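You operate a simulated robot arm through the tools that you are given. There is no shell and no other tool. Be economical: measure what you need, move in short steps, check, and stop when the job is done.

The job below is to be done with a simulated robot arm. You get a single attempt, and the scene is never put back.

TASK
Put two of the wiping pads from the top of the small goods bench on the lower shelf of the steel trolley. Stack the steel bottle labelled "G1" from the far top of the long table on top of the steel bottle that says "B7". Take the orange metal block on the far top of the long table and put it away on the top of the steel trolley. Take the cassette that says "mist" from the far top of the long table and put it on the middle top of the long table. Take the white card case marked "CARDS 10" from the near top of the long table and leave it on the white coaster. Take the riser on the top of the side desk and put it away on the top of the steel trolley. Pull the right bench drawer open. Any order will do.

The check looks at the end state, three seconds after you hand in, the way a careful person would. Anything else that was tipped, shoved, dropped, spilled or broken makes it a failure.

THE ROBOT
A 6-joint arm with a two-finger parallel gripper on a trunk, on a base that drives. Base frame: it is fixed to the floor where the robot stands at the start and does not move with it; the origin is under the middle of the robot, x ahead of it, y to its left, z up; the surface under the hand at the start is at about z = 860. Lengths are in mm, angles in rad, forces in N, time in s.
With the tool pointing down near the work surface it reaches from about 360 to 900 mm from the robot's upright axis, wherever it stands. Its first joint turns from -2.007 to 2.007 rad. Places, roughly: cassette [-250, -5250, 750]; lower shelf of the steel trolley [900, -2400, 200]; middle top of the long table [-400, -4400, 700]; orange metal block (5x5x4 cm) [0, -5300, 800]; right bench drawer [2500, -2900, 700]; riser [-1000, -1250, 750]; steel bottle [-250, -5500, 750]; top of the steel trolley [900, -2400, 800]; white card case [-250, -4000, 750]; white coaster (11x11x1 cm) [-100, -3800, 700]; wiping pad (4x4x5 cm) [500, -100, 900]; wiping pad (5x4x4 cm) [500, 0, 900]. Payload 3.43 kg.
Tool frame: the origin (TCP) lies between the finger pads and is the grasp point; the fingertips stand 34 mm ahead of it; z points along the fingers, y is the line along which they close. Largest opening 128 mm; finger width 24, thickness 12; the body of the gripper, 48 by 130 mm, starts 96 mm behind the TCP.
Orientation is that of the tool frame in the base frame, as [roll, pitch, yaw] about the fixed x, y, z axes, in that order (R = Rz(yaw) Ry(pitch) Rx(roll)). With the fingers straight down and closing along the base's y, the tool's x points along the base's -x, its y along +y and its z along -z.

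THE INTERFACE
- The arm moves only by the tool servo_tool. Its argument "targets" is text: rows parted by semicolons, each of 6 numbers parted by spaces: the shift along the tool's x, y, z in mm, then the turn, a rotation vector about the tool's x, y, z in rad. In form: x y z ax ay az; .... A call has 1 to 8 rows; each row is the pose to reach, as a shift and turn from the pose commanded when the call began, along the tool's axes at that moment. "fingers" is the opening in per cent of the stroke, from 0 (shut) to 100 (fully open), set as the call begins (left out, the last holds). Each row takes 0.2 s and may step no farther than 50 mm and 0.15 rad from the row before; otherwise, or with a gripper value out of range, the whole call is refused. Where a pose cannot be reached the arm comes as near as it can. A force on the tool above 40 N (or 10 N above the force at the start of the call, whichever is more), or a blocked arm, ends the call early, and 0.2 s more pass. Each finger travels about 108 mm/s and halts on what it meets, pressing with about 29 N; the grip force reading is that of the motor and also rises with nothing between the fingers. The clock runs only during rows and for 0.2 s after the last one: add rows that repeat a pose to give the fingers time. It gives the time, the measured TCP pose, the force on the tool (base axes), the opening and the grip force at its end, in the units of the frame above (readings bear some noise), with the torque about the TCP (base axes, N m) and any sound that the robot's microphone picked up.
- Cameras (640 x 400 px; columns grow to the right, rows downward): "scene" is now at [49, 180.3, 1256.7]; the picture's right is [-0.31, -0.95, 0.00], its down [-0.35, 0.12, -0.93] and it looks along [0.88, -0.29, -0.37] (base axes); focal length 264 px, centre (320, 200). "wrist" rides on the gripper at [76, -11, -160] in the tool frame; the picture's right is [0.15, 0.99, 0.00], its down [-0.88, 0.13, -0.46] and it looks along [-0.45, 0.07, 0.89] (tool axes); focal length 234 px, centre (320, 200). There is no depth. A picture from a camera that has moved, and an enlarged one, comes with that camera's place and axes in the base frame and with its lens. The place of the scene camera against the robot may be out by one fixed shift of up to 18 mm in any direction.
- get_image(camera): a new picture of that camera. It takes no simulated time.
- lift_body(by): slides the trunk up (or, below 0, down) by that many mm; the arm and the scene camera ride with it, the base frame stays. It gives what a move gives, with no picture.
- base_move(legs): drives the robot by 1 to 6 legs, each [ahead, turn to the left] in mm and rad, along the robot's own axes; the way and the turn of a leg run together, so that a leg with both is an arc; at most 1500 mm and 3.142 rad a leg. The arm and the cameras ride along, it lands a little off, and it stops where it bumps. It gives what a move gives.
- pan_tilt(pan, tilt): turns the head with the scene camera to pan (to the left, within 1.798 rad either way) and tilt (down, from -0.506 to 1.204), counted from straight ahead of the robot. It gives what a move gives.
- close_up(camera, box): a new picture of the part [left, top, right, bottom] of that camera's present view, enlarged. It takes no simulated time.
- close_job(): hands the job in; it is judged then, once.

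Work in short steps. Places have to be worked out from the pictures, the camera data and where the tool is seen: move nearer, look again, correct. Check each grasp and each placing, and mend what went wrong. You have 217 turns and 202 pictures in all, those below and enlarged ones among them. Open the gripper and draw the arm clear of the work before you hand the job in, unless the task says otherwise.

The tools are called by a JSON object that holds its "method" and its "body". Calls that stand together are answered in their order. servo_tool: Moves the arm, as the interface text tells. Its arguments: {"type":"object","properties":{"targets":{"type":"string"},"fingers":{"type":"number"}},"required":["targets"]} The other tools are called the same way: lift_body (by) slides the trunk up or down; base_move (legs) drives the base; pan_tilt (pan, tilt) turns the head that bears the scene camera; get_image (camera) takes a picture; close_up (camera, box) takes an enlarged picture of a part of a camera's view; close_job () hands the job in.

At the start:

```text
time: 0.0
ee_pos: [480.4, 17.4, 1059.9]
orientation: [3.141, 0.0, 3.141]
wrist_force: [0.4, 0.2, -0.3]
torque: [0.01, 0.01, 0.01]
finger_gap: 128.1
grasp_force: 0.1
trunk travel left (down, up): [-500.0, 290.0]
robot x, y, heading: [-2.5, 0.6, 0.002]
head pan, tilt: [-0.318, 0.382]
```

scene: 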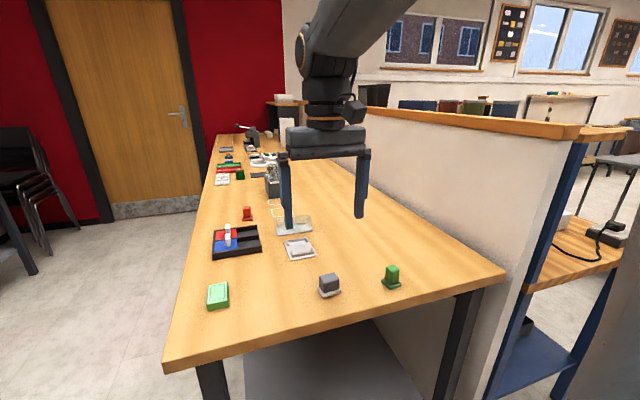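
wrist: 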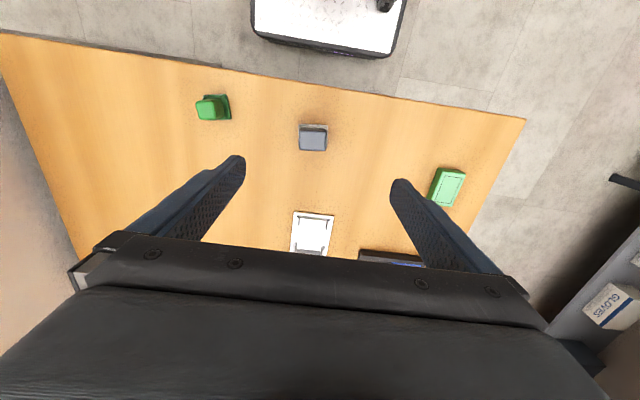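

I'll look closely at the small goods bench and what is around the robot.

{"method": "close_up", "body": {"camera": "scene", "box": [190, 200, 430, 320]}}

{"method": "close_up", "body": {"camera": "wrist", "box": [180, 80, 480, 260]}}

{"method": "pan_tilt", "body": {"pan": -1.6, "tilt": 0.3}}

{"method": "get_image", "body": {"camera": "scene"}}

```text
2.67 times, centred on (310, 260) of scene
camera zoom: at [49.0, 180.3, 1256.7], right [-0.31, -0.95, 0.0], down [-0.35, 0.12, -0.93], along [0.88, -0.29, -0.37], focal length 703 px, centre (347, 40)
```

zoom: 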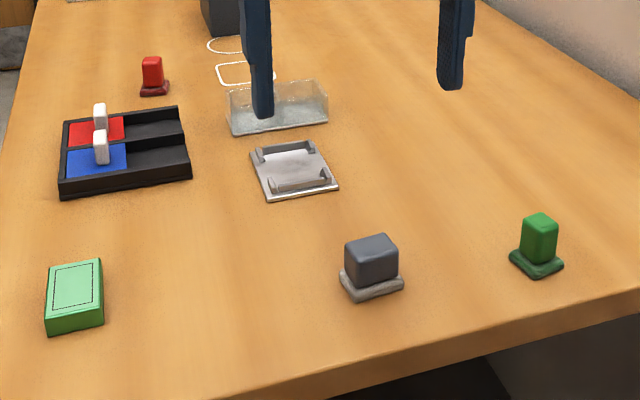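

```text
2.13 times, centred on (330, 170) of wrist
camera zoom: at [404.4, 5.3, 1220.2], right [-0.15, 0.99, 0.0], down [0.88, 0.13, 0.46], along [0.45, 0.07, -0.89], focal length 500 px, centre (299, 264)
```

zoom: 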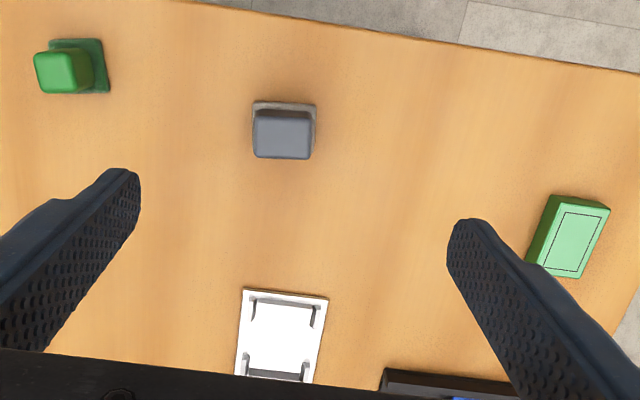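

```text
time: 1.5
ee_pos: [481.2, 16.7, 1059.7]
orientation: [3.141, 0.001, 3.142]
wrist_force: [0.1, 0.0, -0.1]
torque: [0.03, -0.03, 0.01]
finger_gap: 128.0
grasp_force: 0.0
trunk travel left (down, up): [-500.0, 290.0]
robot x, y, heading: [-1.2, 2.5, 0.002]
head pan, tilt: [-1.6, 0.3]
```

```text
197 pictures are left
camera scene: at [-42.0, 115.9, 1264.3], right [-1.0, 0.03, 0.0], down [0.01, 0.3, -0.96], along [-0.03, -0.95, -0.3], focal length 264 px, centre (320, 200)
```

scene: 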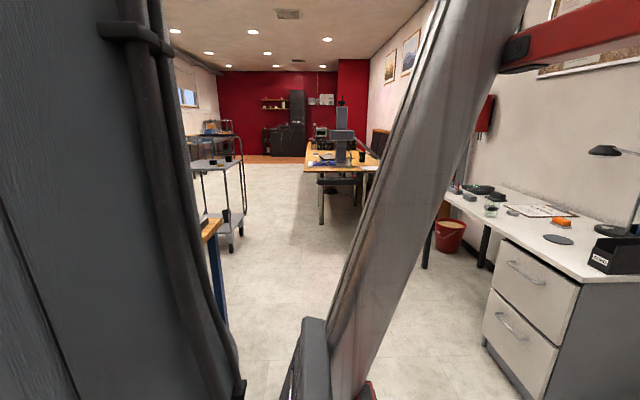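

The two pads are the grey one (~[474, 6]) and the tall green one (~[456, -121]). I'll go above the grey one, part of the way down, and look.

{"method": "servo_tool", "body": {"targets": "7 -11 40 0 0 -0.08; 7 -11 80 0 0 -0.08; 7 -11 100 0 0 -0.08"}}

{"method": "get_image", "body": {"camera": "wrist"}}

```text
time: 2.3
ee_pos: [471.7, 5.9, 958.9]
orientation: [3.141, -0.001, -3.062]
wrist_force: [-1.3, -0.4, 0.2]
torque: [-0.03, -0.02, 0.0]
finger_gap: 128.0
grasp_force: 0.1
trunk travel left (down, up): [-500.0, 290.0]
robot x, y, heading: [0.9, 2.7, -0.002]
head pan, tilt: [-1.6, 0.3]
```

```text
196 pictures are left
camera wrist: at [397.1, -11.3, 1119.2], right [-0.23, 0.97, 0.0], down [0.87, 0.2, 0.46], along [0.44, 0.1, -0.89], focal length 234 px, centre (320, 200)
```

wrist: 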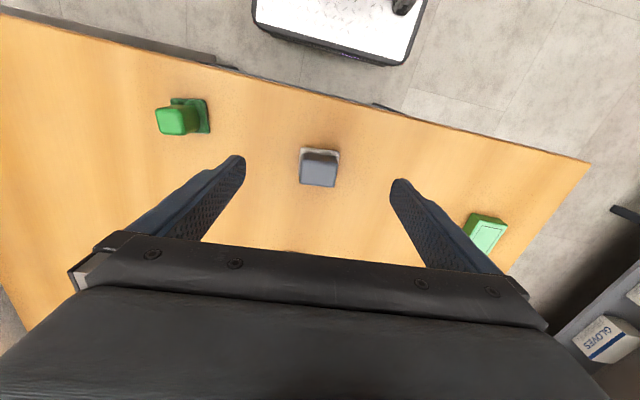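

The block sits at about [468, 4], under the tool. I go down so the tips stop just above its foot and close.

{"method": "servo_tool", "body": {"targets": "3 -1 30 0 0 0; 3 -1 55 0 0 0"}}

{"method": "servo_tool", "body": {"targets": "0 0 0 0 0 0;0 0 0 0 0 0;0 0 0 0 0 0", "fingers": 0}}

{"method": "get_image", "body": {"camera": "wrist"}}

```text
time: 2.9
ee_pos: [470.0, 4.8, 906.1]
orientation: [3.14, 0.0, -3.062]
wrist_force: [0.5, -0.4, -0.3]
torque: [0.0, 0.04, 0.01]
finger_gap: 127.9
grasp_force: 0.1
trunk travel left (down, up): [-500.0, 290.0]
robot x, y, heading: [-0.5, -1.1, -0.0]
head pan, tilt: [-1.6, 0.3]
```

```text
time: 3.7
ee_pos: [470.2, 4.4, 905.7]
orientation: [-3.14, 0.0, -3.061]
wrist_force: [0.4, 0.0, 0.7]
torque: [0.0, 0.02, 0.03]
finger_gap: 37.1
grasp_force: 28.7
trunk travel left (down, up): [-500.0, 290.0]
robot x, y, heading: [-1.9, 2.4, 0.0]
head pan, tilt: [-1.6, 0.3]
```

```text
195 pictures are left
camera wrist: at [394.8, -13.2, 1065.2], right [-0.23, 0.97, 0.0], down [0.87, 0.2, 0.46], along [0.44, 0.1, -0.89], focal length 234 px, centre (320, 200)
```

wrist: 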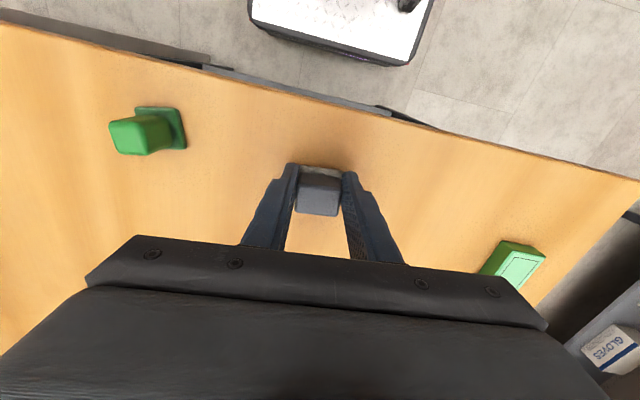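

The grip holds on the block (37 mm). I'll lift it well clear and look right-behind before driving.

{"method": "servo_tool", "body": {"targets": "0 0 -50 0 0 0;0 0 -100 0 0 0;20 0 -150 0 0 0; 40 0 -200 0 0 0;60 0 -250 0 0 0"}}

{"method": "pan_tilt", "body": {"pan": -1.79, "tilt": 0.7}}

{"method": "get_image", "body": {"camera": "scene"}}

{"method": "get_image", "body": {"camera": "wrist"}}

```text
refused: row 3 steps farther than a row can; nothing moved
```

```text
time: 4.5
ee_pos: [469.2, 3.6, 905.1]
orientation: [-3.14, -0.001, -3.062]
wrist_force: [0.2, 0.4, -0.8]
torque: [0.03, 0.03, -0.01]
finger_gap: 37.0
grasp_force: 28.5
trunk travel left (down, up): [-500.0, 290.0]
robot x, y, heading: [1.1, -0.8, 0.002]
head pan, tilt: [-1.791, 0.7]
```

```text
194 pictures are left
camera scene: at [-57.7, 126.3, 1228.3], right [-0.98, 0.22, 0.0], down [0.14, 0.63, -0.77], along [-0.17, -0.75, -0.64], focal length 264 px, centre (320, 200)
```

scene: 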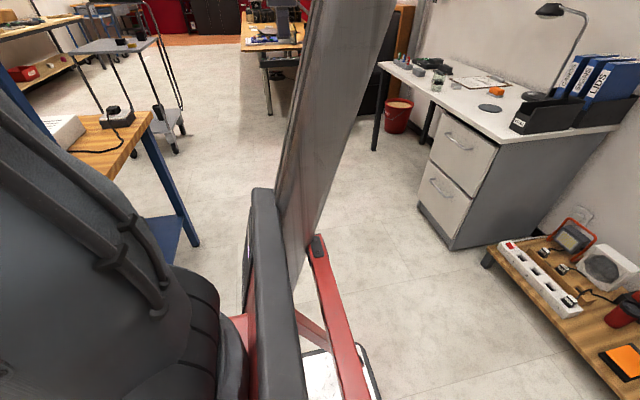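

```text
193 pictures are left
camera wrist: at [394.8, -13.2, 1065.3], right [-0.23, 0.97, 0.0], down [0.87, 0.2, 0.46], along [0.44, 0.1, -0.89], focal length 234 px, centre (320, 200)
```

wrist: 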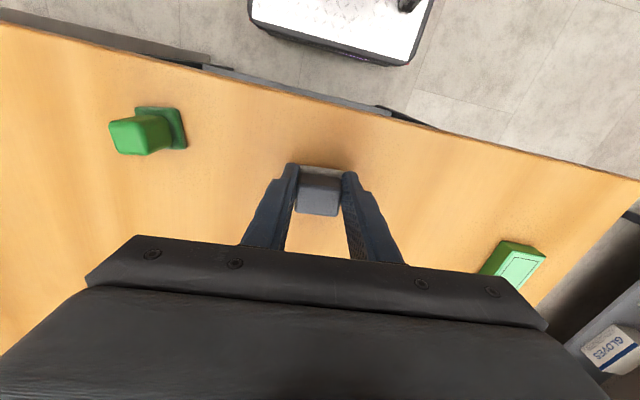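

The path toward the trolley looks clear. I lift with steps under 50 mm.

{"method": "servo_tool", "body": {"targets": "0 0 -48 0 0 0;0 0 -96 0 0 0;0 0 -144 0 0 0; 0 0 -192 0 0 0;20 0 -230 0 0 0;40 0 -230 0 0 0;60 0 -230 0 0 0"}}

{"method": "get_image", "body": {"camera": "wrist"}}

{"method": "base_move", "body": {"legs": [[-150, 0], [0, -1.57]]}}

{"method": "pan_tilt", "body": {"pan": 0.4, "tilt": 0.5}}

{"method": "get_image", "body": {"camera": "scene"}}

```text
time: 6.1
ee_pos: [409.9, -0.8, 1134.3]
orientation: [3.141, -0.005, -3.062]
wrist_force: [0.1, -0.1, -0.2]
torque: [0.03, 0.04, 0.0]
finger_gap: 0.0
grasp_force: 28.9
trunk travel left (down, up): [-500.0, 290.0]
robot x, y, heading: [0.6, 0.5, -0.001]
head pan, tilt: [-1.791, 0.7]
```

```text
192 pictures are left
camera wrist: at [336.7, -17.8, 1295.0], right [-0.22, 0.97, 0.0], down [0.87, 0.2, 0.45], along [0.44, 0.1, -0.89], focal length 234 px, centre (320, 200)
```

wrist: 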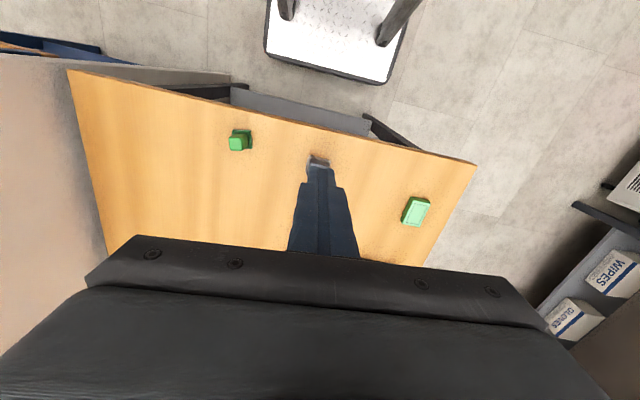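

```text
time: 11.3
ee_pos: [-142.5, -410.8, 1135.6]
orientation: [3.14, -0.003, 1.674]
wrist_force: [-0.8, 0.6, 0.3]
torque: [0.02, 0.01, -0.02]
finger_gap: 0.0
grasp_force: 29.4
trunk travel left (down, up): [-500.0, 290.0]
robot x, y, heading: [-149.5, -4.3, -1.549]
head pan, tilt: [-1.791, 0.7]
```

```text
time: 13.3
ee_pos: [-142.5, -411.2, 1135.8]
orientation: [3.141, -0.003, 1.674]
wrist_force: [-0.3, 0.6, 0.1]
torque: [0.0, 0.02, -0.01]
finger_gap: 0.2
grasp_force: 28.8
trunk travel left (down, up): [-500.0, 290.0]
robot x, y, heading: [-149.2, -3.1, -1.546]
head pan, tilt: [0.4, 0.499]
```

```text
191 pictures are left
camera scene: at [73.5, -31.3, 1245.9], right [-0.91, -0.41, 0.0], down [-0.2, 0.44, -0.88], along [0.36, -0.8, -0.48], focal length 264 px, centre (320, 200)
```

scene: 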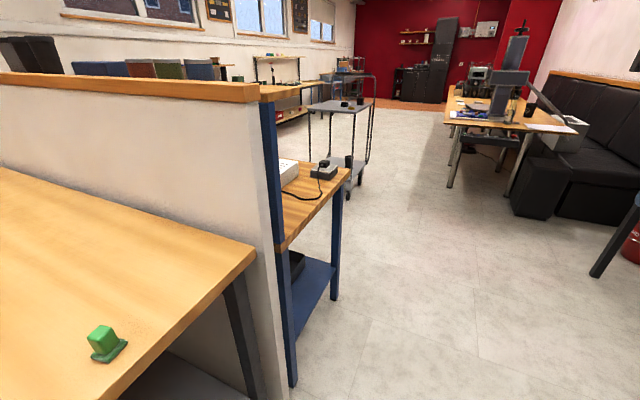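

The block slipped out and stayed on the bench. I go back and look at it more closely.

{"method": "base_move", "body": {"legs": [[0, 1.55], [150, 0]]}}

{"method": "pan_tilt", "body": {"pan": -0.3, "tilt": 0.7}}

{"method": "servo_tool", "body": {"targets": "0 0 48 0 0 0;0 0 96 0 0 0;0 0 120 0 0 0;0 0 120 0 0 0;0 0 120 0 0 0", "fingers": 100}}

{"method": "get_image", "body": {"camera": "wrist"}}

{"method": "close_up", "body": {"camera": "wrist", "box": [220, 80, 420, 205]}}

{"method": "close_up", "body": {"camera": "scene", "box": [260, 150, 480, 290]}}

```text
time: 18.4
ee_pos: [406.9, -6.7, 1134.4]
orientation: [3.141, -0.004, -3.072]
wrist_force: [-0.1, -0.2, -0.6]
torque: [0.0, -0.02, 0.01]
finger_gap: 0.1
grasp_force: 29.0
trunk travel left (down, up): [-500.0, 290.0]
robot x, y, heading: [-0.5, -1.3, -0.011]
head pan, tilt: [0.4, 0.499]
```

```text
time: 19.5
ee_pos: [406.5, -5.9, 1135.1]
orientation: [3.14, 0.0, -3.072]
wrist_force: [-0.2, -0.1, -0.1]
torque: [0.03, -0.04, 0.01]
finger_gap: 0.0
grasp_force: 28.9
trunk travel left (down, up): [-500.0, 290.0]
robot x, y, heading: [-3.0, -1.6, -0.01]
head pan, tilt: [-0.3, 0.7]
```

```text
time: 20.7
ee_pos: [406.1, -6.2, 1012.6]
orientation: [3.141, -0.003, -3.073]
wrist_force: [0.3, 0.4, -0.8]
torque: [0.02, -0.01, 0.0]
finger_gap: 127.9
grasp_force: 0.1
trunk travel left (down, up): [-500.0, 290.0]
robot x, y, heading: [-6.7, -1.7, -0.011]
head pan, tilt: [-0.3, 0.7]
```

```text
190 pictures are left
camera wrist: at [332.3, -23.3, 1173.1], right [-0.22, 0.98, 0.0], down [0.87, 0.19, 0.45], along [0.44, 0.1, -0.89], focal length 234 px, centre (320, 200)
```

wrist: 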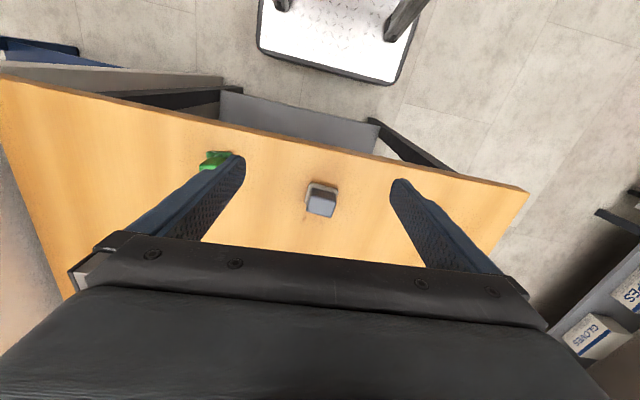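

```text
3.20 times, centred on (320, 142) of wrist
camera zoom: at [332.3, -23.3, 1173.1], right [-0.22, 0.98, 0.0], down [0.87, 0.19, 0.45], along [0.44, 0.1, -0.89], focal length 749 px, centre (320, 384)
```

zoom: 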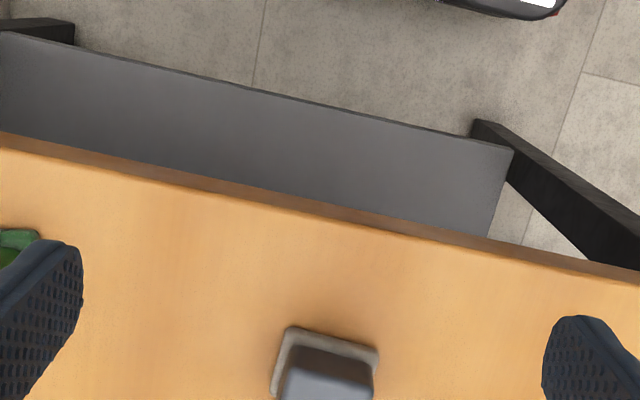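

```text
2.86 times, centred on (370, 220) of scene
camera zoom: at [39.7, 182.2, 1228.2], right [-0.3, -0.95, 0.0], down [-0.61, 0.2, -0.76], along [0.73, -0.23, -0.64], focal length 754 px, centre (177, 143)
```

zoom: 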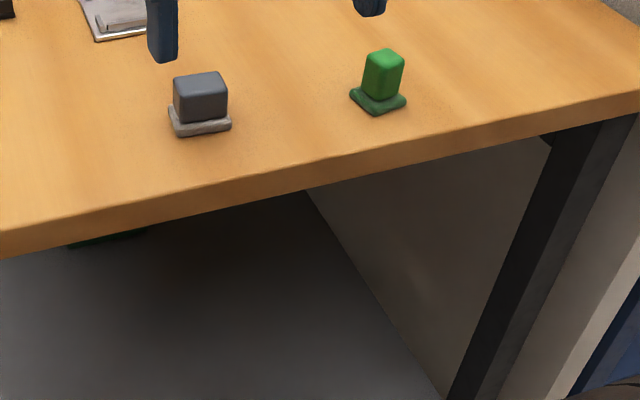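

The blocks taper a bit above a wider foot. I'll centre over it, square up, and this time grip low on the foot.

{"method": "servo_tool", "body": {"targets": "-34 5 20 0 0 0.035;-67 10 40 0 0 0.069; -67 10 60 0 0 0.069"}}

{"method": "close_up", "body": {"camera": "wrist", "box": [220, 120, 420, 245]}}

```text
time: 21.5
ee_pos: [474.6, 7.4, 952.8]
orientation: [-3.141, -0.003, -3.138]
wrist_force: [-0.7, -0.2, -0.3]
torque: [-0.02, -0.03, 0.02]
finger_gap: 128.1
grasp_force: 0.0
trunk travel left (down, up): [-500.0, 290.0]
robot x, y, heading: [-2.1, 0.9, -0.012]
head pan, tilt: [-0.3, 0.7]
```

```text
3.20 times, centred on (320, 182) of wrist
camera zoom: at [398.7, -3.5, 1113.5], right [-0.15, 0.99, 0.0], down [0.88, 0.13, 0.45], along [0.45, 0.07, -0.89], focal length 749 px, centre (320, 256)
```

zoom: 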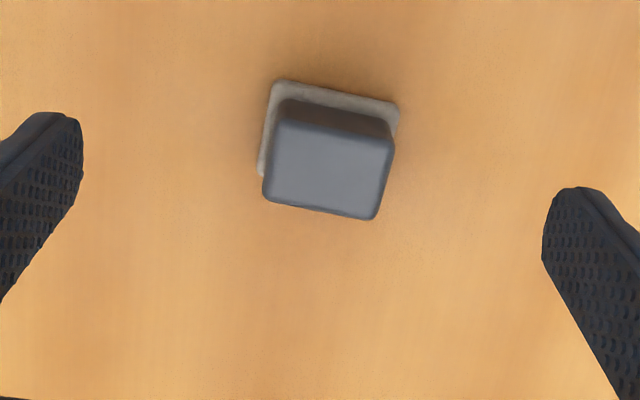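

The block centre is about [478, 11], turned ~-0.07. I correct, go down to the foot, and close gently.

{"method": "servo_tool", "body": {"targets": "-4 4 30 0 0 0.07;-4 4 56 0 0 0.07"}}

{"method": "servo_tool", "body": {"targets": "0 0 0 0 0 0;0 0 0 0 0 0;0 0 0 0 0 0", "fingers": 0}}

{"method": "close_up", "body": {"camera": "wrist", "box": [220, 120, 420, 245]}}

```text
time: 22.1
ee_pos: [476.1, 12.6, 897.1]
orientation: [3.141, -0.005, 3.072]
wrist_force: [0.8, -1.0, -0.1]
torque: [0.02, 0.01, -0.03]
finger_gap: 127.9
grasp_force: 0.0
trunk travel left (down, up): [-500.0, 290.0]
robot x, y, heading: [-1.8, -0.1, -0.011]
head pan, tilt: [-0.3, 0.7]
```

```text
time: 22.9
ee_pos: [475.8, 12.8, 897.0]
orientation: [3.141, -0.004, 3.071]
wrist_force: [-0.5, 0.6, -0.9]
torque: [0.04, 0.0, -0.01]
finger_gap: 42.7
grasp_force: 29.0
trunk travel left (down, up): [-500.0, 290.0]
robot x, y, heading: [-5.5, -0.6, -0.012]
head pan, tilt: [-0.3, 0.7]
```

```text
3.20 times, centred on (320, 182) of wrist
camera zoom: at [400.6, 6.5, 1057.7], right [-0.08, 1.0, 0.0], down [0.89, 0.07, 0.45], along [0.45, 0.04, -0.89], focal length 749 px, centre (320, 256)
```

zoom: 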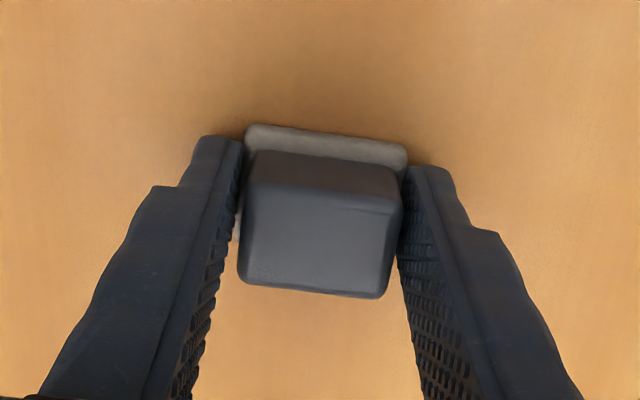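

It grips the foot (42.7 mm). I lift slowly and check.

{"method": "servo_tool", "body": {"targets": "0 0 -5 0 0 0;0 0 -12 0 0 0;0 0 -20 0 0 0;0 0 -30 0 0 0;0 0 -42 0 0 0"}}

{"method": "close_up", "body": {"camera": "wrist", "box": [220, 120, 420, 245]}}

```text
time: 24.1
ee_pos: [475.8, 11.9, 940.4]
orientation: [-3.141, -0.004, 3.073]
wrist_force: [-0.3, 0.2, -0.7]
torque: [-0.02, -0.01, -0.02]
finger_gap: 43.2
grasp_force: 29.4
trunk travel left (down, up): [-500.0, 290.0]
robot x, y, heading: [-5.6, -2.6, -0.01]
head pan, tilt: [-0.3, 0.7]
```

```text
3.20 times, centred on (320, 182) of wrist
camera zoom: at [400.5, 5.6, 1100.7], right [-0.08, 1.0, 0.0], down [0.89, 0.07, 0.45], along [0.45, 0.04, -0.89], focal length 749 px, centre (320, 256)
```

zoom: 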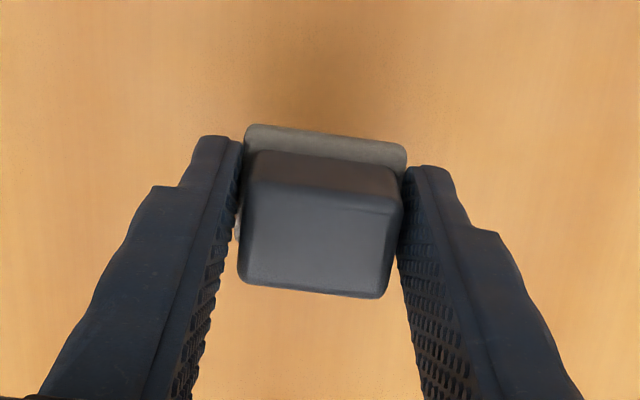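

It holds. I raise it further at a modest speed, then back off, turn and drive toward the trolley.

{"method": "servo_tool", "body": {"targets": "0 0 -25 0 0 0;0 0 -50 0 0 0;0 0 -75 0 0 0;0 0 -100 0 0 0;15 0 -120 0 0 0;30 0 -130 0 0 0;45 0 -140 0 0 0"}}

{"method": "close_up", "body": {"camera": "wrist", "box": [220, 120, 420, 245]}}

{"method": "base_move", "body": {"legs": [[-150, 0], [0, -1.56], [1300, 0]]}}

{"method": "pan_tilt", "body": {"pan": 0.6, "tilt": 0.5}}

{"method": "get_image", "body": {"camera": "scene"}}

{"method": "get_image", "body": {"camera": "wrist"}}

```text
time: 25.7
ee_pos: [430.7, 15.6, 1082.2]
orientation: [3.141, -0.004, 3.071]
wrist_force: [0.6, -0.3, -0.7]
torque: [-0.03, 0.02, -0.01]
finger_gap: 42.9
grasp_force: 28.8
trunk travel left (down, up): [-500.0, 290.0]
robot x, y, heading: [-5.6, 2.2, -0.017]
head pan, tilt: [-0.3, 0.7]
```

```text
3.20 times, centred on (320, 182) of wrist
camera zoom: at [355.8, 9.4, 1241.8], right [-0.08, 1.0, 0.0], down [0.89, 0.07, 0.45], along [0.45, 0.04, -0.89], focal length 749 px, centre (320, 256)
```

zoom: 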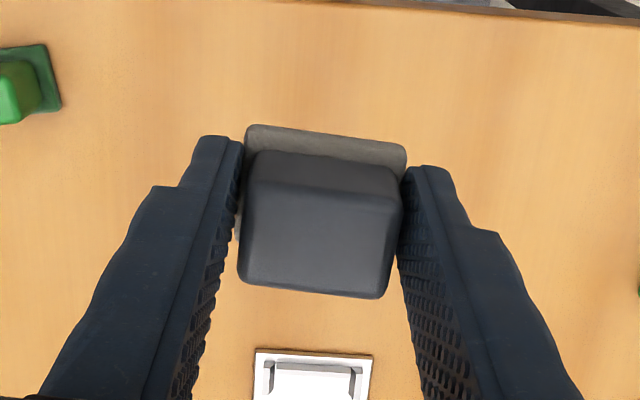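

```text
time: 37.1
ee_pos: [-148.3, -1749.9, 1081.1]
orientation: [3.142, -0.004, 1.5]
wrist_force: [-0.6, -0.6, -0.7]
torque: [0.01, -0.01, -0.04]
finger_gap: 42.8
grasp_force: 29.0
trunk travel left (down, up): [-500.0, 290.0]
robot x, y, heading: [-163.7, -1314.0, -1.584]
head pan, tilt: [-0.3, 0.7]
```

```text
time: 38.3
ee_pos: [-147.3, -1748.8, 1080.7]
orientation: [-3.141, -0.003, 1.498]
wrist_force: [-0.3, 0.7, -0.1]
torque: [0.0, 0.0, -0.01]
finger_gap: 42.9
grasp_force: 28.7
trunk travel left (down, up): [-500.0, 290.0]
robot x, y, heading: [-162.1, -1310.1, -1.584]
head pan, tilt: [0.6, 0.499]
```

```text
183 pictures are left
camera scene: at [76.3, -1344.0, 1245.9], right [-0.83, -0.55, 0.0], down [-0.27, 0.4, -0.88], along [0.49, -0.73, -0.48], focal length 264 px, centre (320, 200)
```

scene: 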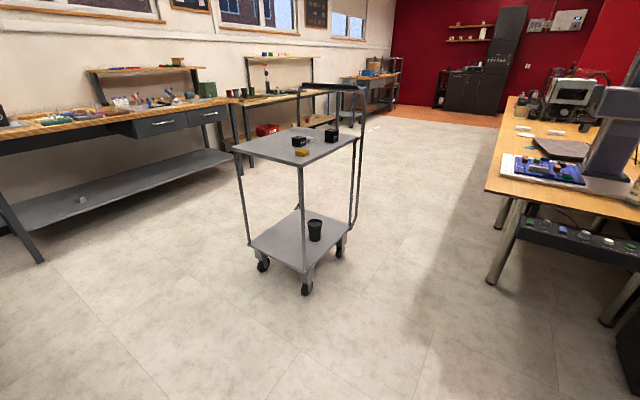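

```text
182 pictures are left
camera wrist: at [-153.6, -1673.0, 1241.6], right [1.0, 0.07, 0.0], down [0.07, -0.89, 0.45], along [0.03, -0.45, -0.89], focal length 234 px, centre (320, 200)
```

wrist: 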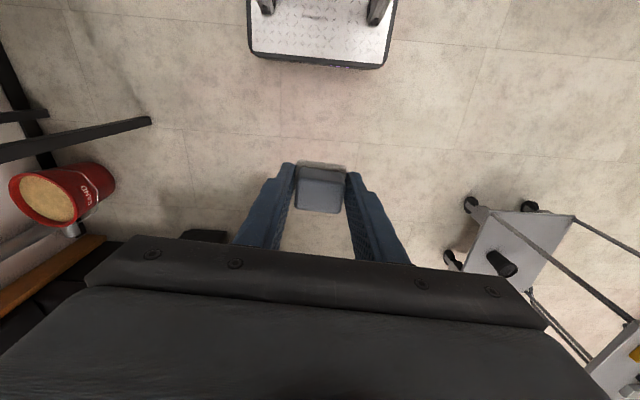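

The pad is held. The trolley spans about x 760–1200 with its near face at y≈-2205; the cup on the lower shelf stands around [875, -2480]. I drive to in front of its near end, facing -y.

{"method": "base_move", "body": {"legs": [[0, 1.21], [1190, 0], [0, -1.19]]}}

{"method": "pan_tilt", "body": {"pan": 0.0, "tilt": 0.8}}

{"method": "get_image", "body": {"camera": "scene"}}

{"method": "get_image", "body": {"camera": "wrist"}}

```text
time: 50.3
ee_pos: [970.5, -2204.7, 1081.2]
orientation: [3.14, -0.003, 1.519]
wrist_force: [1.1, 0.2, -0.2]
torque: [0.01, -0.01, -0.01]
finger_gap: 42.8
grasp_force: 28.8
trunk travel left (down, up): [-500.0, 290.0]
robot x, y, heading: [940.7, -1769.2, -1.562]
head pan, tilt: [0.6, 0.499]
```

```text
time: 51.3
ee_pos: [970.6, -2204.0, 1080.7]
orientation: [3.141, -0.005, 1.519]
wrist_force: [0.4, 0.6, 0.2]
torque: [0.04, 0.06, -0.01]
finger_gap: 42.9
grasp_force: 29.3
trunk travel left (down, up): [-500.0, 290.0]
robot x, y, heading: [949.4, -1766.4, -1.563]
head pan, tilt: [0.0, 0.799]
```

```text
181 pictures are left
camera scene: at [1135.9, -1801.2, 1220.0], right [-1.0, -0.01, 0.0], down [-0.01, 0.72, -0.7], along [0.01, -0.7, -0.72], focal length 264 px, centre (320, 200)
```

scene: 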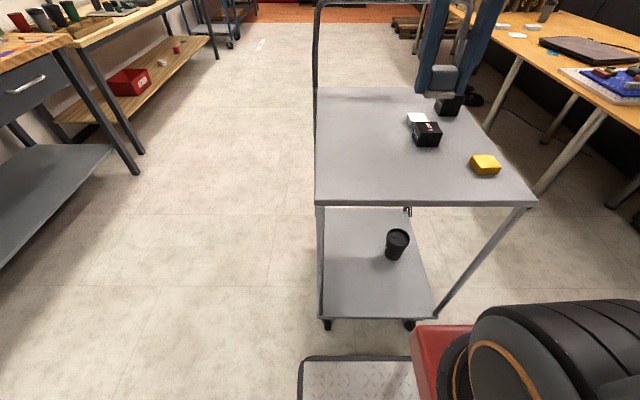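

```text
180 pictures are left
camera wrist: at [963.4, -2128.8, 1241.6], right [1.0, 0.09, 0.0], down [0.08, -0.89, 0.45], along [0.04, -0.45, -0.89], focal length 234 px, centre (320, 200)
```

wrist: 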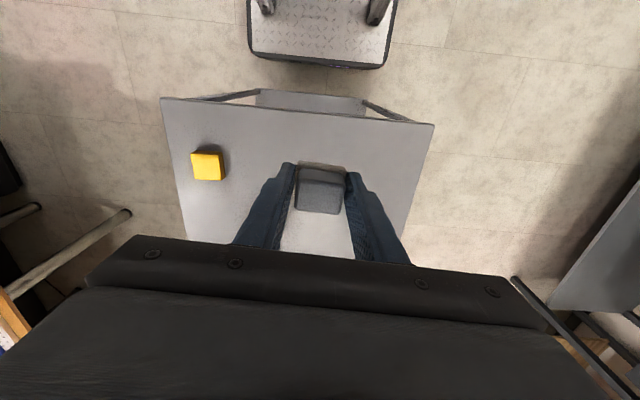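

Trolley near edge is at y≈-2175, x≈710–1155; the lower shelf front is clear. I back off, lower the trunk, and look at shelf level.

{"method": "base_move", "body": {"legs": [[-170, 0]]}}

{"method": "lift_body", "body": {"by": -480}}

{"method": "servo_tool", "body": {"targets": "-20 0 40 0 0 0;-40 0 80 0 0 0;-50 0 125 0 0 0;-50 0 170 0 0 0;-50 0 215 0 0 0;-50 0 250 0 0 0"}}

{"method": "get_image", "body": {"camera": "scene"}}

{"method": "get_image", "body": {"camera": "wrist"}}

```text
time: 52.7
ee_pos: [969.9, -2035.9, 1081.6]
orientation: [-3.141, -0.004, 1.518]
wrist_force: [-0.1, 0.1, -1.2]
torque: [-0.04, 0.0, 0.03]
finger_gap: 42.7
grasp_force: 28.9
trunk travel left (down, up): [-500.0, 290.0]
robot x, y, heading: [946.5, -1599.4, -1.564]
head pan, tilt: [0.0, 0.799]
```

```text
refused: -480 is not a number from -400 to 400
```

```text
time: 54.1
ee_pos: [968.0, -2085.2, 831.0]
orientation: [3.141, -0.003, 1.517]
wrist_force: [0.5, 0.7, -0.8]
torque: [-0.01, 0.0, 0.01]
finger_gap: 42.9
grasp_force: 29.0
trunk travel left (down, up): [-500.0, 290.0]
robot x, y, heading: [944.3, -1599.5, -1.559]
head pan, tilt: [0.0, 0.799]
```

```text
179 pictures are left
camera scene: at [1134.7, -1631.9, 1220.0], right [-1.0, -0.01, 0.0], down [-0.01, 0.72, -0.7], along [0.01, -0.7, -0.72], focal length 264 px, centre (320, 200)
```

scene: 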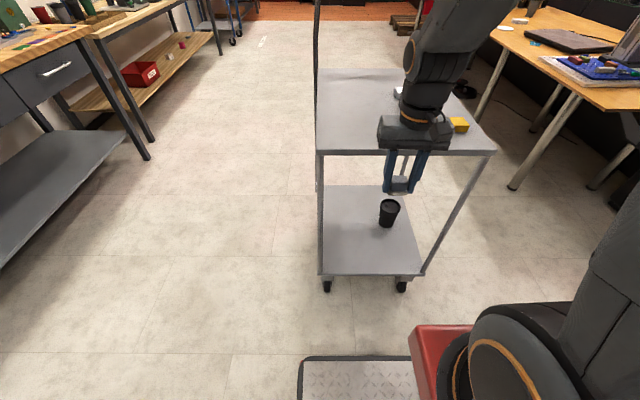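

```text
178 pictures are left
camera wrist: at [960.6, -2008.7, 991.3], right [1.0, 0.1, 0.0], down [0.08, -0.89, 0.45], along [0.04, -0.45, -0.89], focal length 234 px, centre (320, 200)
```

wrist: 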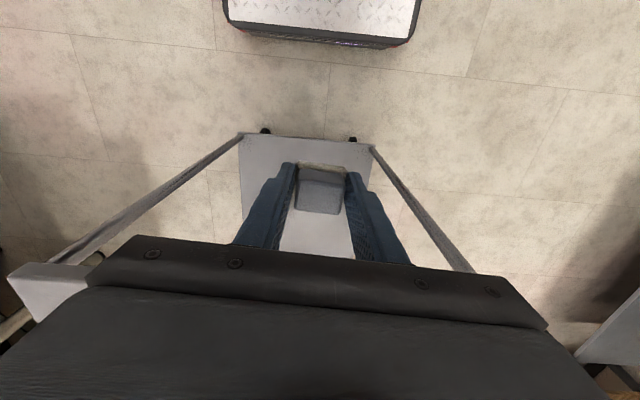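

I lower the trunk by 400 and look again at shelf level.

{"method": "lift_body", "body": {"by": -400}}

{"method": "get_image", "body": {"camera": "scene"}}

{"method": "get_image", "body": {"camera": "wrist"}}

```text
time: 58.0
ee_pos: [967.3, -2095.2, 431.0]
orientation: [-3.142, -0.004, 1.519]
wrist_force: [0.4, 0.9, -0.4]
torque: [-0.01, -0.03, 0.0]
finger_gap: 42.7
grasp_force: 29.1
trunk travel left (down, up): [-100.0, 690.0]
robot x, y, heading: [943.9, -1601.6, -1.567]
head pan, tilt: [0.0, 0.799]
```

```text
177 pictures are left
camera scene: at [1135.6, -1743.6, 820.0], right [-1.0, -0.01, 0.0], down [-0.01, 0.72, -0.7], along [0.01, -0.7, -0.72], focal length 264 px, centre (320, 200)
```

scene: 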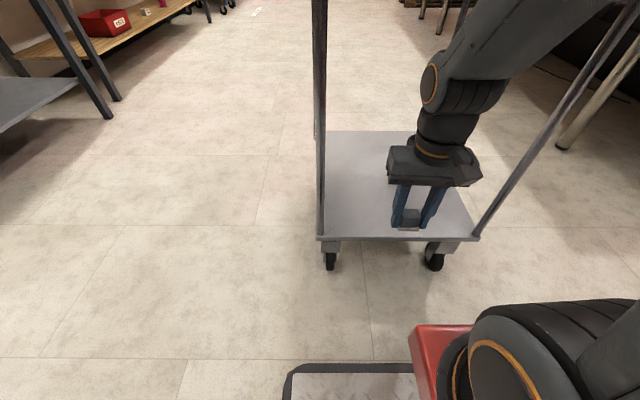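

```text
176 pictures are left
camera wrist: at [960.1, -2019.7, 591.4], right [1.0, 0.1, 0.0], down [0.08, -0.89, 0.45], along [0.04, -0.45, -0.89], focal length 234 px, centre (320, 200)
```

wrist: 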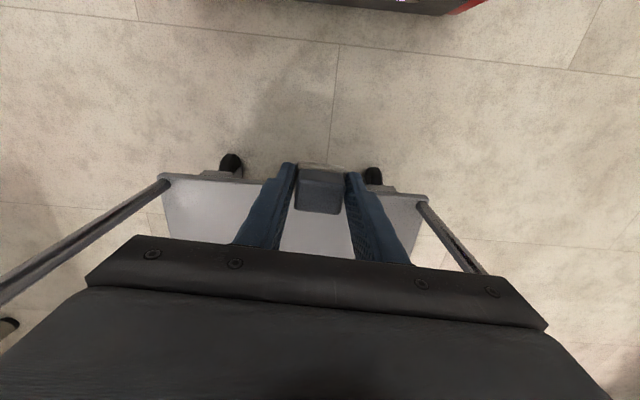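

Triangulating both views puts the lower shelf near z≈250, edge y≈-2166. I move forward over the shelf, staying above it.

{"method": "servo_tool", "body": {"targets": "-40 0 10 0 0 0;-80 0 25 0 0 0;-120 0 40 0 0 0;-155 0 60 0 0 0;-155 0 85 0 0 0"}}

{"method": "get_image", "body": {"camera": "wrist"}}

{"method": "get_image", "body": {"camera": "scene"}}

```text
time: 59.2
ee_pos: [959.9, -2250.8, 344.9]
orientation: [3.142, -0.003, 1.52]
wrist_force: [-0.5, 0.2, 0.5]
torque: [0.01, 0.0, -0.01]
finger_gap: 42.9
grasp_force: 29.0
trunk travel left (down, up): [-100.0, 690.0]
robot x, y, heading: [943.8, -1598.9, -1.562]
head pan, tilt: [0.0, 0.799]
```

```text
175 pictures are left
camera wrist: at [952.1, -2175.4, 504.6], right [1.0, 0.1, 0.0], down [0.08, -0.89, 0.45], along [0.04, -0.45, -0.89], focal length 234 px, centre (320, 200)
```

wrist: 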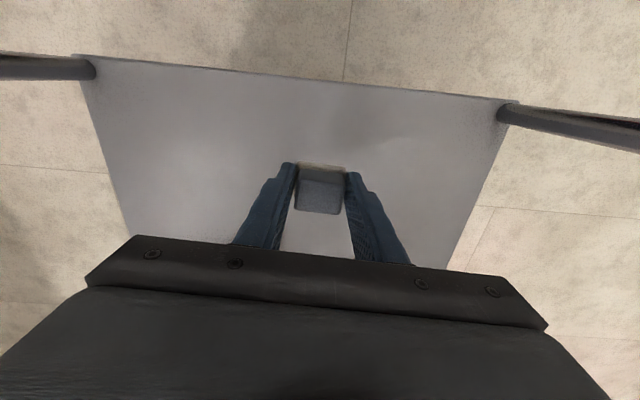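

```text
174 pictures are left
camera scene: at [1135.6, -1743.5, 819.9], right [-1.0, -0.01, 0.0], down [-0.01, 0.72, -0.7], along [0.01, -0.7, -0.72], focal length 264 px, centre (320, 200)
```

scene: 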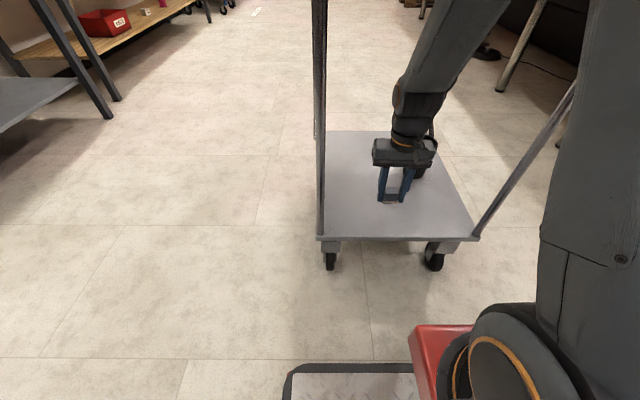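

Shelf z ≈ 258, so contact is expected at TCP ≈ 295. I lower to 301, then in small steps.

{"method": "servo_tool", "body": {"targets": "0 0 20 0 0 0;0 0 36 0 0 0;0 0 42 0 0 0"}}

{"method": "servo_tool", "body": {"targets": "0 0 3 0 0 0;0 0 5 0 0 0"}}

{"method": "get_image", "body": {"camera": "scene"}}

```text
time: 60.0
ee_pos: [958.8, -2247.4, 309.8]
orientation: [3.141, 0.007, 1.52]
wrist_force: [-0.1, -0.3, -0.8]
torque: [0.0, -0.01, 0.01]
finger_gap: 42.8
grasp_force: 28.6
trunk travel left (down, up): [-100.0, 690.0]
robot x, y, heading: [946.6, -1597.5, -1.561]
head pan, tilt: [0.0, 0.799]
```

```text
time: 60.6
ee_pos: [959.6, -2249.3, 308.8]
orientation: [-3.141, 0.012, 1.521]
wrist_force: [0.4, -0.4, 0.0]
torque: [0.0, 0.02, -0.03]
finger_gap: 42.7
grasp_force: 28.9
trunk travel left (down, up): [-100.0, 690.0]
robot x, y, heading: [943.8, -1600.4, -1.565]
head pan, tilt: [0.0, 0.799]
```

```text
173 pictures are left
camera scene: at [1135.6, -1732.2, 824.2], right [-1.0, -0.01, 0.0], down [-0.01, 0.71, -0.71], along [0.01, -0.71, -0.71], focal length 264 px, centre (320, 200)
```

scene: 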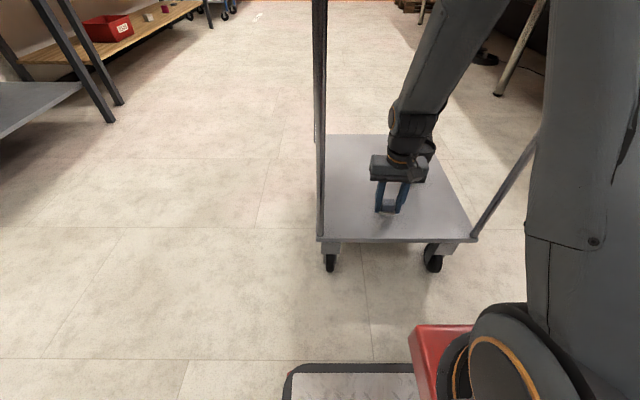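

The arm stopped short at z≈309 with no tool force and the body leans slightly: the arm is at its downward limit. I raise it a little and lower the trunk more instead.

{"method": "servo_tool", "body": {"targets": "0 0 -15 0 0 0;0 0 -35 0 0 0"}}

{"method": "get_image", "body": {"camera": "scene"}}

```text
time: 61.2
ee_pos: [957.4, -2253.3, 331.8]
orientation: [3.141, -0.004, 1.519]
wrist_force: [-0.2, 0.1, -0.7]
torque: [-0.01, 0.02, -0.02]
finger_gap: 43.1
grasp_force: 28.5
trunk travel left (down, up): [-100.0, 690.0]
robot x, y, heading: [942.9, -1604.2, -1.561]
head pan, tilt: [0.0, 0.799]
```

```text
172 pictures are left
camera scene: at [1135.5, -1746.4, 819.9], right [-1.0, -0.01, 0.0], down [-0.01, 0.72, -0.7], along [0.0, -0.7, -0.72], focal length 264 px, centre (320, 200)
```

scene: 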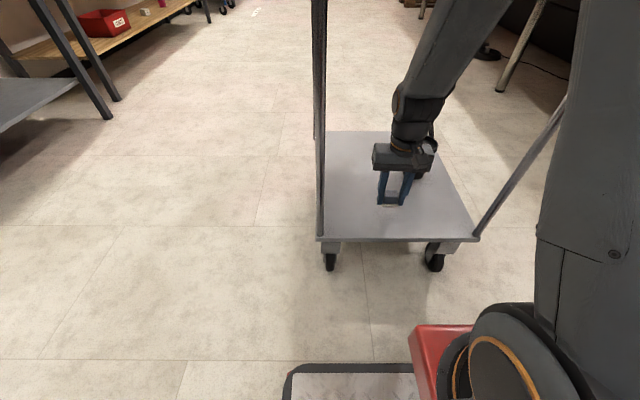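

Back to normal. Now I lower by trunk: 25 mm, then check.

{"method": "lift_body", "body": {"by": -25}}

{"method": "get_image", "body": {"camera": "wrist"}}

```text
time: 61.9
ee_pos: [959.1, -2250.2, 309.3]
orientation: [3.141, -0.004, 1.518]
wrist_force: [0.3, -0.4, -0.5]
torque: [0.01, 0.02, 0.0]
finger_gap: 43.0
grasp_force: 28.7
trunk travel left (down, up): [-75.0, 715.0]
robot x, y, heading: [946.7, -1599.4, -1.565]
head pan, tilt: [0.0, 0.799]
```

```text
171 pictures are left
camera wrist: at [952.1, -2174.3, 468.8], right [1.0, 0.1, 0.0], down [0.08, -0.89, 0.45], along [0.04, -0.45, -0.89], focal length 234 px, centre (320, 200)
```

wrist: 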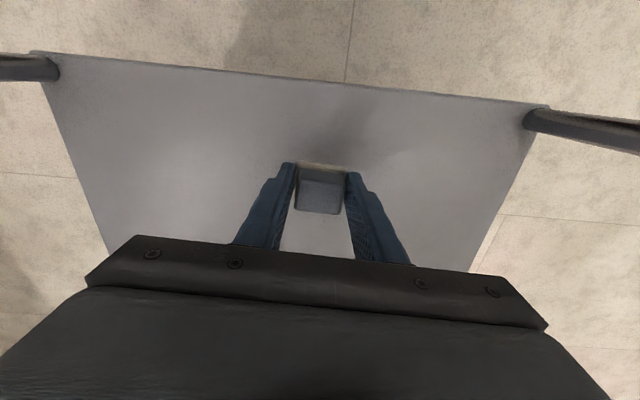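

Still not touching; lower 12 mm more.

{"method": "lift_body", "body": {"by": -12}}

{"method": "get_image", "body": {"camera": "scene"}}

```text
time: 62.5
ee_pos: [960.5, -2249.8, 296.9]
orientation: [3.141, -0.004, 1.519]
wrist_force: [0.1, 0.6, -0.7]
torque: [-0.02, 0.0, -0.01]
finger_gap: 43.2
grasp_force: 29.1
trunk travel left (down, up): [-63.0, 727.0]
robot x, y, heading: [946.8, -1603.1, -1.565]
head pan, tilt: [0.0, 0.799]
```

```text
170 pictures are left
camera scene: at [1135.7, -1753.8, 782.9], right [-1.0, -0.01, 0.0], down [-0.01, 0.72, -0.7], along [0.01, -0.7, -0.72], focal length 264 px, centre (320, 200)
```

scene: 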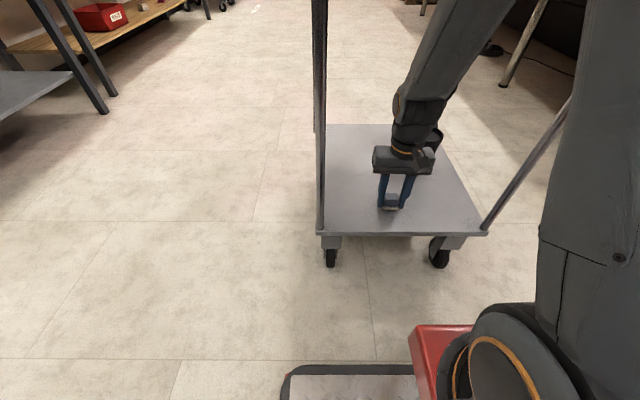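

Continue downward in small trunk steps until the tool feels contact.

{"method": "lift_body", "body": {"by": -5}}

{"method": "lift_body", "body": {"by": -4}}

{"method": "close_up", "body": {"camera": "scene", "box": [340, 130, 460, 230]}}

```text
time: 63.0
ee_pos: [959.3, -2250.3, 291.4]
orientation: [-3.141, -0.003, 1.519]
wrist_force: [-0.1, 0.7, -0.9]
torque: [-0.03, 0.01, 0.0]
finger_gap: 42.9
grasp_force: 29.1
trunk travel left (down, up): [-58.0, 732.0]
robot x, y, heading: [947.5, -1599.5, -1.567]
head pan, tilt: [0.0, 0.799]
```

```text
time: 63.5
ee_pos: [959.1, -2250.5, 289.0]
orientation: [-3.141, -0.005, 1.518]
wrist_force: [0.2, -0.1, -0.2]
torque: [0.02, 0.01, -0.01]
finger_gap: 42.8
grasp_force: 29.5
trunk travel left (down, up): [-54.0, 736.0]
robot x, y, heading: [945.3, -1601.1, -1.569]
head pan, tilt: [0.0, 0.799]
```

```text
4.00 times, centred on (400, 180) of scene
camera zoom: at [1135.7, -1756.4, 773.9], right [-1.0, -0.01, 0.0], down [-0.01, 0.72, -0.7], along [0.01, -0.7, -0.72], focal length 1055 px, centre (0, 280)
```

zoom: 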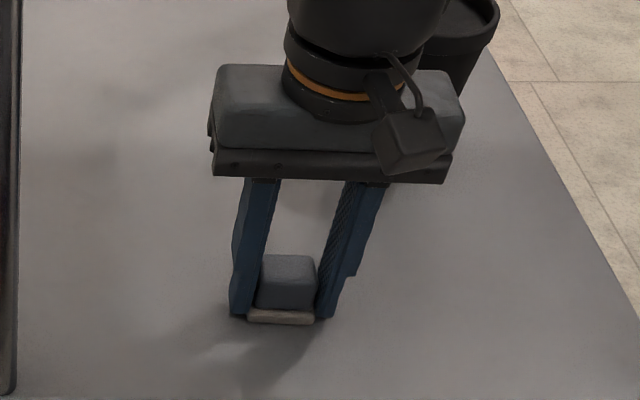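

Very close but no contact; keep lowering.

{"method": "lift_body", "body": {"by": -6}}

{"method": "lift_body", "body": {"by": -6}}

{"method": "close_up", "body": {"camera": "scene", "box": [340, 130, 460, 230]}}

```text
time: 64.1
ee_pos: [959.4, -2250.3, 284.4]
orientation: [3.141, 0.0, 1.52]
wrist_force: [-0.8, 4.4, 18.7]
torque: [0.19, -0.02, 0.03]
finger_gap: 43.1
grasp_force: 28.9
trunk travel left (down, up): [-48.0, 742.0]
robot x, y, heading: [947.9, -1598.2, -1.568]
head pan, tilt: [0.0, 0.799]
stopped: the force on the tool passed its limit at 47 N (the readings are from after the stop); the commanded pose is now the measured one
```

```text
time: 64.4
ee_pos: [958.4, -2251.2, 283.9]
orientation: [3.141, 0.0, 1.519]
wrist_force: [0.1, 6.9, 20.7]
torque: [0.26, -0.16, 0.13]
finger_gap: 43.1
grasp_force: 29.0
trunk travel left (down, up): [-47.0, 743.0]
robot x, y, heading: [949.6, -1599.5, -1.566]
head pan, tilt: [0.0, 0.799]
stopped: the force on the tool passed its limit at 54 N (the readings are from after the stop); the commanded pose is now the measured one
```

```text
4.00 times, centred on (400, 180) of scene
camera zoom: at [1135.7, -1757.8, 766.6], right [-1.0, -0.01, 0.0], down [-0.01, 0.72, -0.7], along [0.01, -0.7, -0.72], focal length 1055 px, centre (0, 280)
```

zoom: 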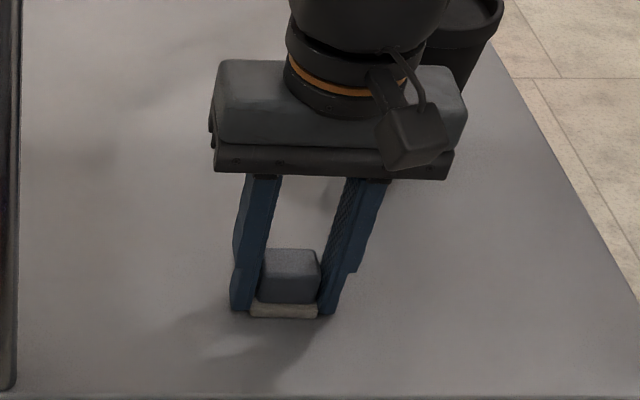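

Contact: the shelf is at about z=247. I open the fingers and raise straight up by trunk and arm, then check the pad.

{"method": "servo_tool", "body": {"targets": "0 0 0 0 0 0;0 0 0 0 0 0;0 0 -10 0 0 0;0 0 -40 0 0 0;0 0 -80 0 0 0", "fingers": 70}}

{"method": "get_image", "body": {"camera": "wrist"}}

```text
time: 65.6
ee_pos: [957.4, -2249.7, 360.5]
orientation: [3.14, -0.001, 1.521]
wrist_force: [0.3, -0.2, 0.4]
torque: [0.03, -0.03, 0.02]
finger_gap: 89.7
grasp_force: 0.2
trunk travel left (down, up): [-47.0, 743.0]
robot x, y, heading: [942.7, -1599.7, -1.562]
head pan, tilt: [0.0, 0.799]
```

```text
167 pictures are left
camera wrist: at [949.9, -2173.2, 521.3], right [1.0, 0.1, 0.0], down [0.09, -0.89, 0.45], along [0.04, -0.45, -0.89], focal length 234 px, centre (320, 200)
```

wrist: 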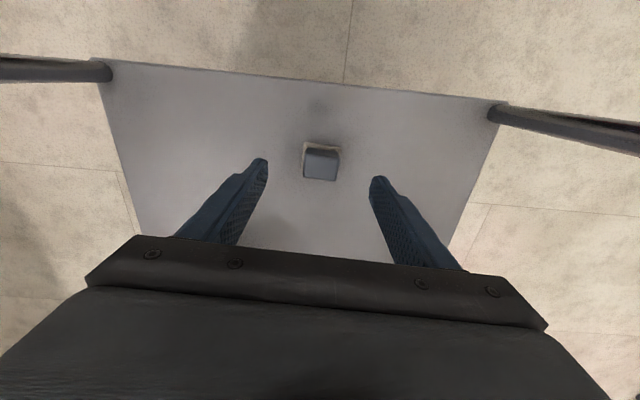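

The pad stands on the shelf. I withdraw the arm, raise the trunk, and drive back to the small goods bench.

{"method": "servo_tool", "body": {"targets": "40 0 -20 0 0 0;80 0 -40 0 0 0;120 0 -60 0 0 0;155 0 -70 0 0 0"}}

{"method": "lift_body", "body": {"by": 400}}

{"method": "lift_body", "body": {"by": 53}}

{"method": "servo_tool", "body": {"targets": "15 0 -40 0 0 0;30 0 -80 0 0 0;50 0 -120 0 0 0;50 0 -160 0 0 0;50 0 -200 0 0 0", "fingers": 100}}

{"method": "base_move", "body": {"legs": [[0, -1.801], [1123, 0], [0, -1.346]]}}

```text
time: 66.6
ee_pos: [966.0, -2093.8, 431.9]
orientation: [-3.14, -0.003, 1.519]
wrist_force: [-0.5, -0.1, 0.8]
torque: [-0.01, 0.0, 0.0]
finger_gap: 89.7
grasp_force: 0.0
trunk travel left (down, up): [-47.0, 743.0]
robot x, y, heading: [943.0, -1599.1, -1.562]
head pan, tilt: [0.0, 0.799]
```

```text
time: 70.4
ee_pos: [967.3, -2096.8, 833.9]
orientation: [3.14, 0.0, 1.519]
wrist_force: [-0.2, -0.6, -0.1]
torque: [0.0, -0.02, 0.02]
finger_gap: 89.6
grasp_force: 0.0
trunk travel left (down, up): [-447.0, 343.0]
robot x, y, heading: [946.1, -1601.9, -1.56]
head pan, tilt: [0.0, 0.799]
```

```text
time: 71.4
ee_pos: [968.4, -2096.0, 886.0]
orientation: [-3.141, -0.002, 1.52]
wrist_force: [-0.6, 0.1, 0.1]
torque: [-0.02, 0.0, 0.0]
finger_gap: 89.6
grasp_force: 0.0
trunk travel left (down, up): [-500.0, 290.0]
robot x, y, heading: [948.6, -1600.4, -1.564]
head pan, tilt: [0.0, 0.799]
```

```text
time: 72.6
ee_pos: [970.7, -2045.6, 1086.8]
orientation: [3.139, -0.003, 1.52]
wrist_force: [0.0, -0.1, -0.4]
torque: [-0.01, 0.0, -0.03]
finger_gap: 128.1
grasp_force: 0.1
trunk travel left (down, up): [-500.0, 290.0]
robot x, y, heading: [945.7, -1597.0, -1.563]
head pan, tilt: [0.0, 0.799]
```

```text
time: 86.0
ee_pos: [-149.4, -891.7, 1086.5]
orientation: [3.142, 0.0, -1.651]
wrist_force: [0.1, 0.0, -0.2]
torque: [0.02, 0.05, -0.03]
finger_gap: 127.9
grasp_force: 0.1
trunk travel left (down, up): [-500.0, 290.0]
robot x, y, heading: [-136.4, -1332.1, 1.554]
head pan, tilt: [0.0, 0.799]
```

Continue to the bench, then look.

{"method": "base_move", "body": {"legs": [[1270, 0], [0, -1.554], [130, 0]]}}

{"method": "get_image", "body": {"camera": "wrist"}}

```text
time: 97.1
ee_pos: [464.0, -33.3, 1086.7]
orientation: [3.141, 0.0, 3.098]
wrist_force: [0.2, 0.7, 0.0]
torque: [0.02, 0.01, -0.03]
finger_gap: 128.0
grasp_force: 0.1
trunk travel left (down, up): [-500.0, 290.0]
robot x, y, heading: [14.8, -63.4, 0.012]
head pan, tilt: [0.0, 0.799]
```

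```text
166 pictures are left
camera wrist: at [387.9, -41.1, 1246.7], right [-0.1, 0.99, 0.0], down [0.89, 0.09, 0.46], along [0.45, 0.05, -0.89], focal length 234 px, centre (320, 200)
```

wrist: 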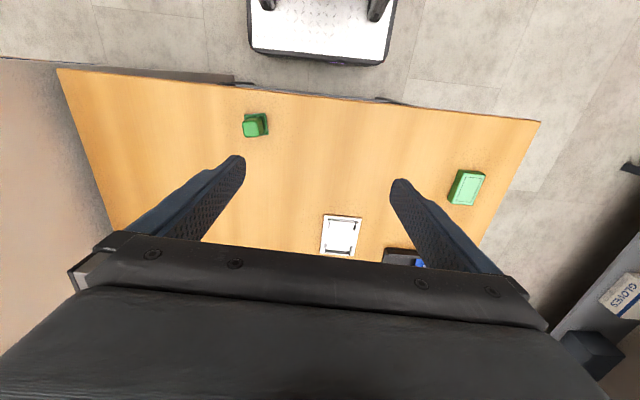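

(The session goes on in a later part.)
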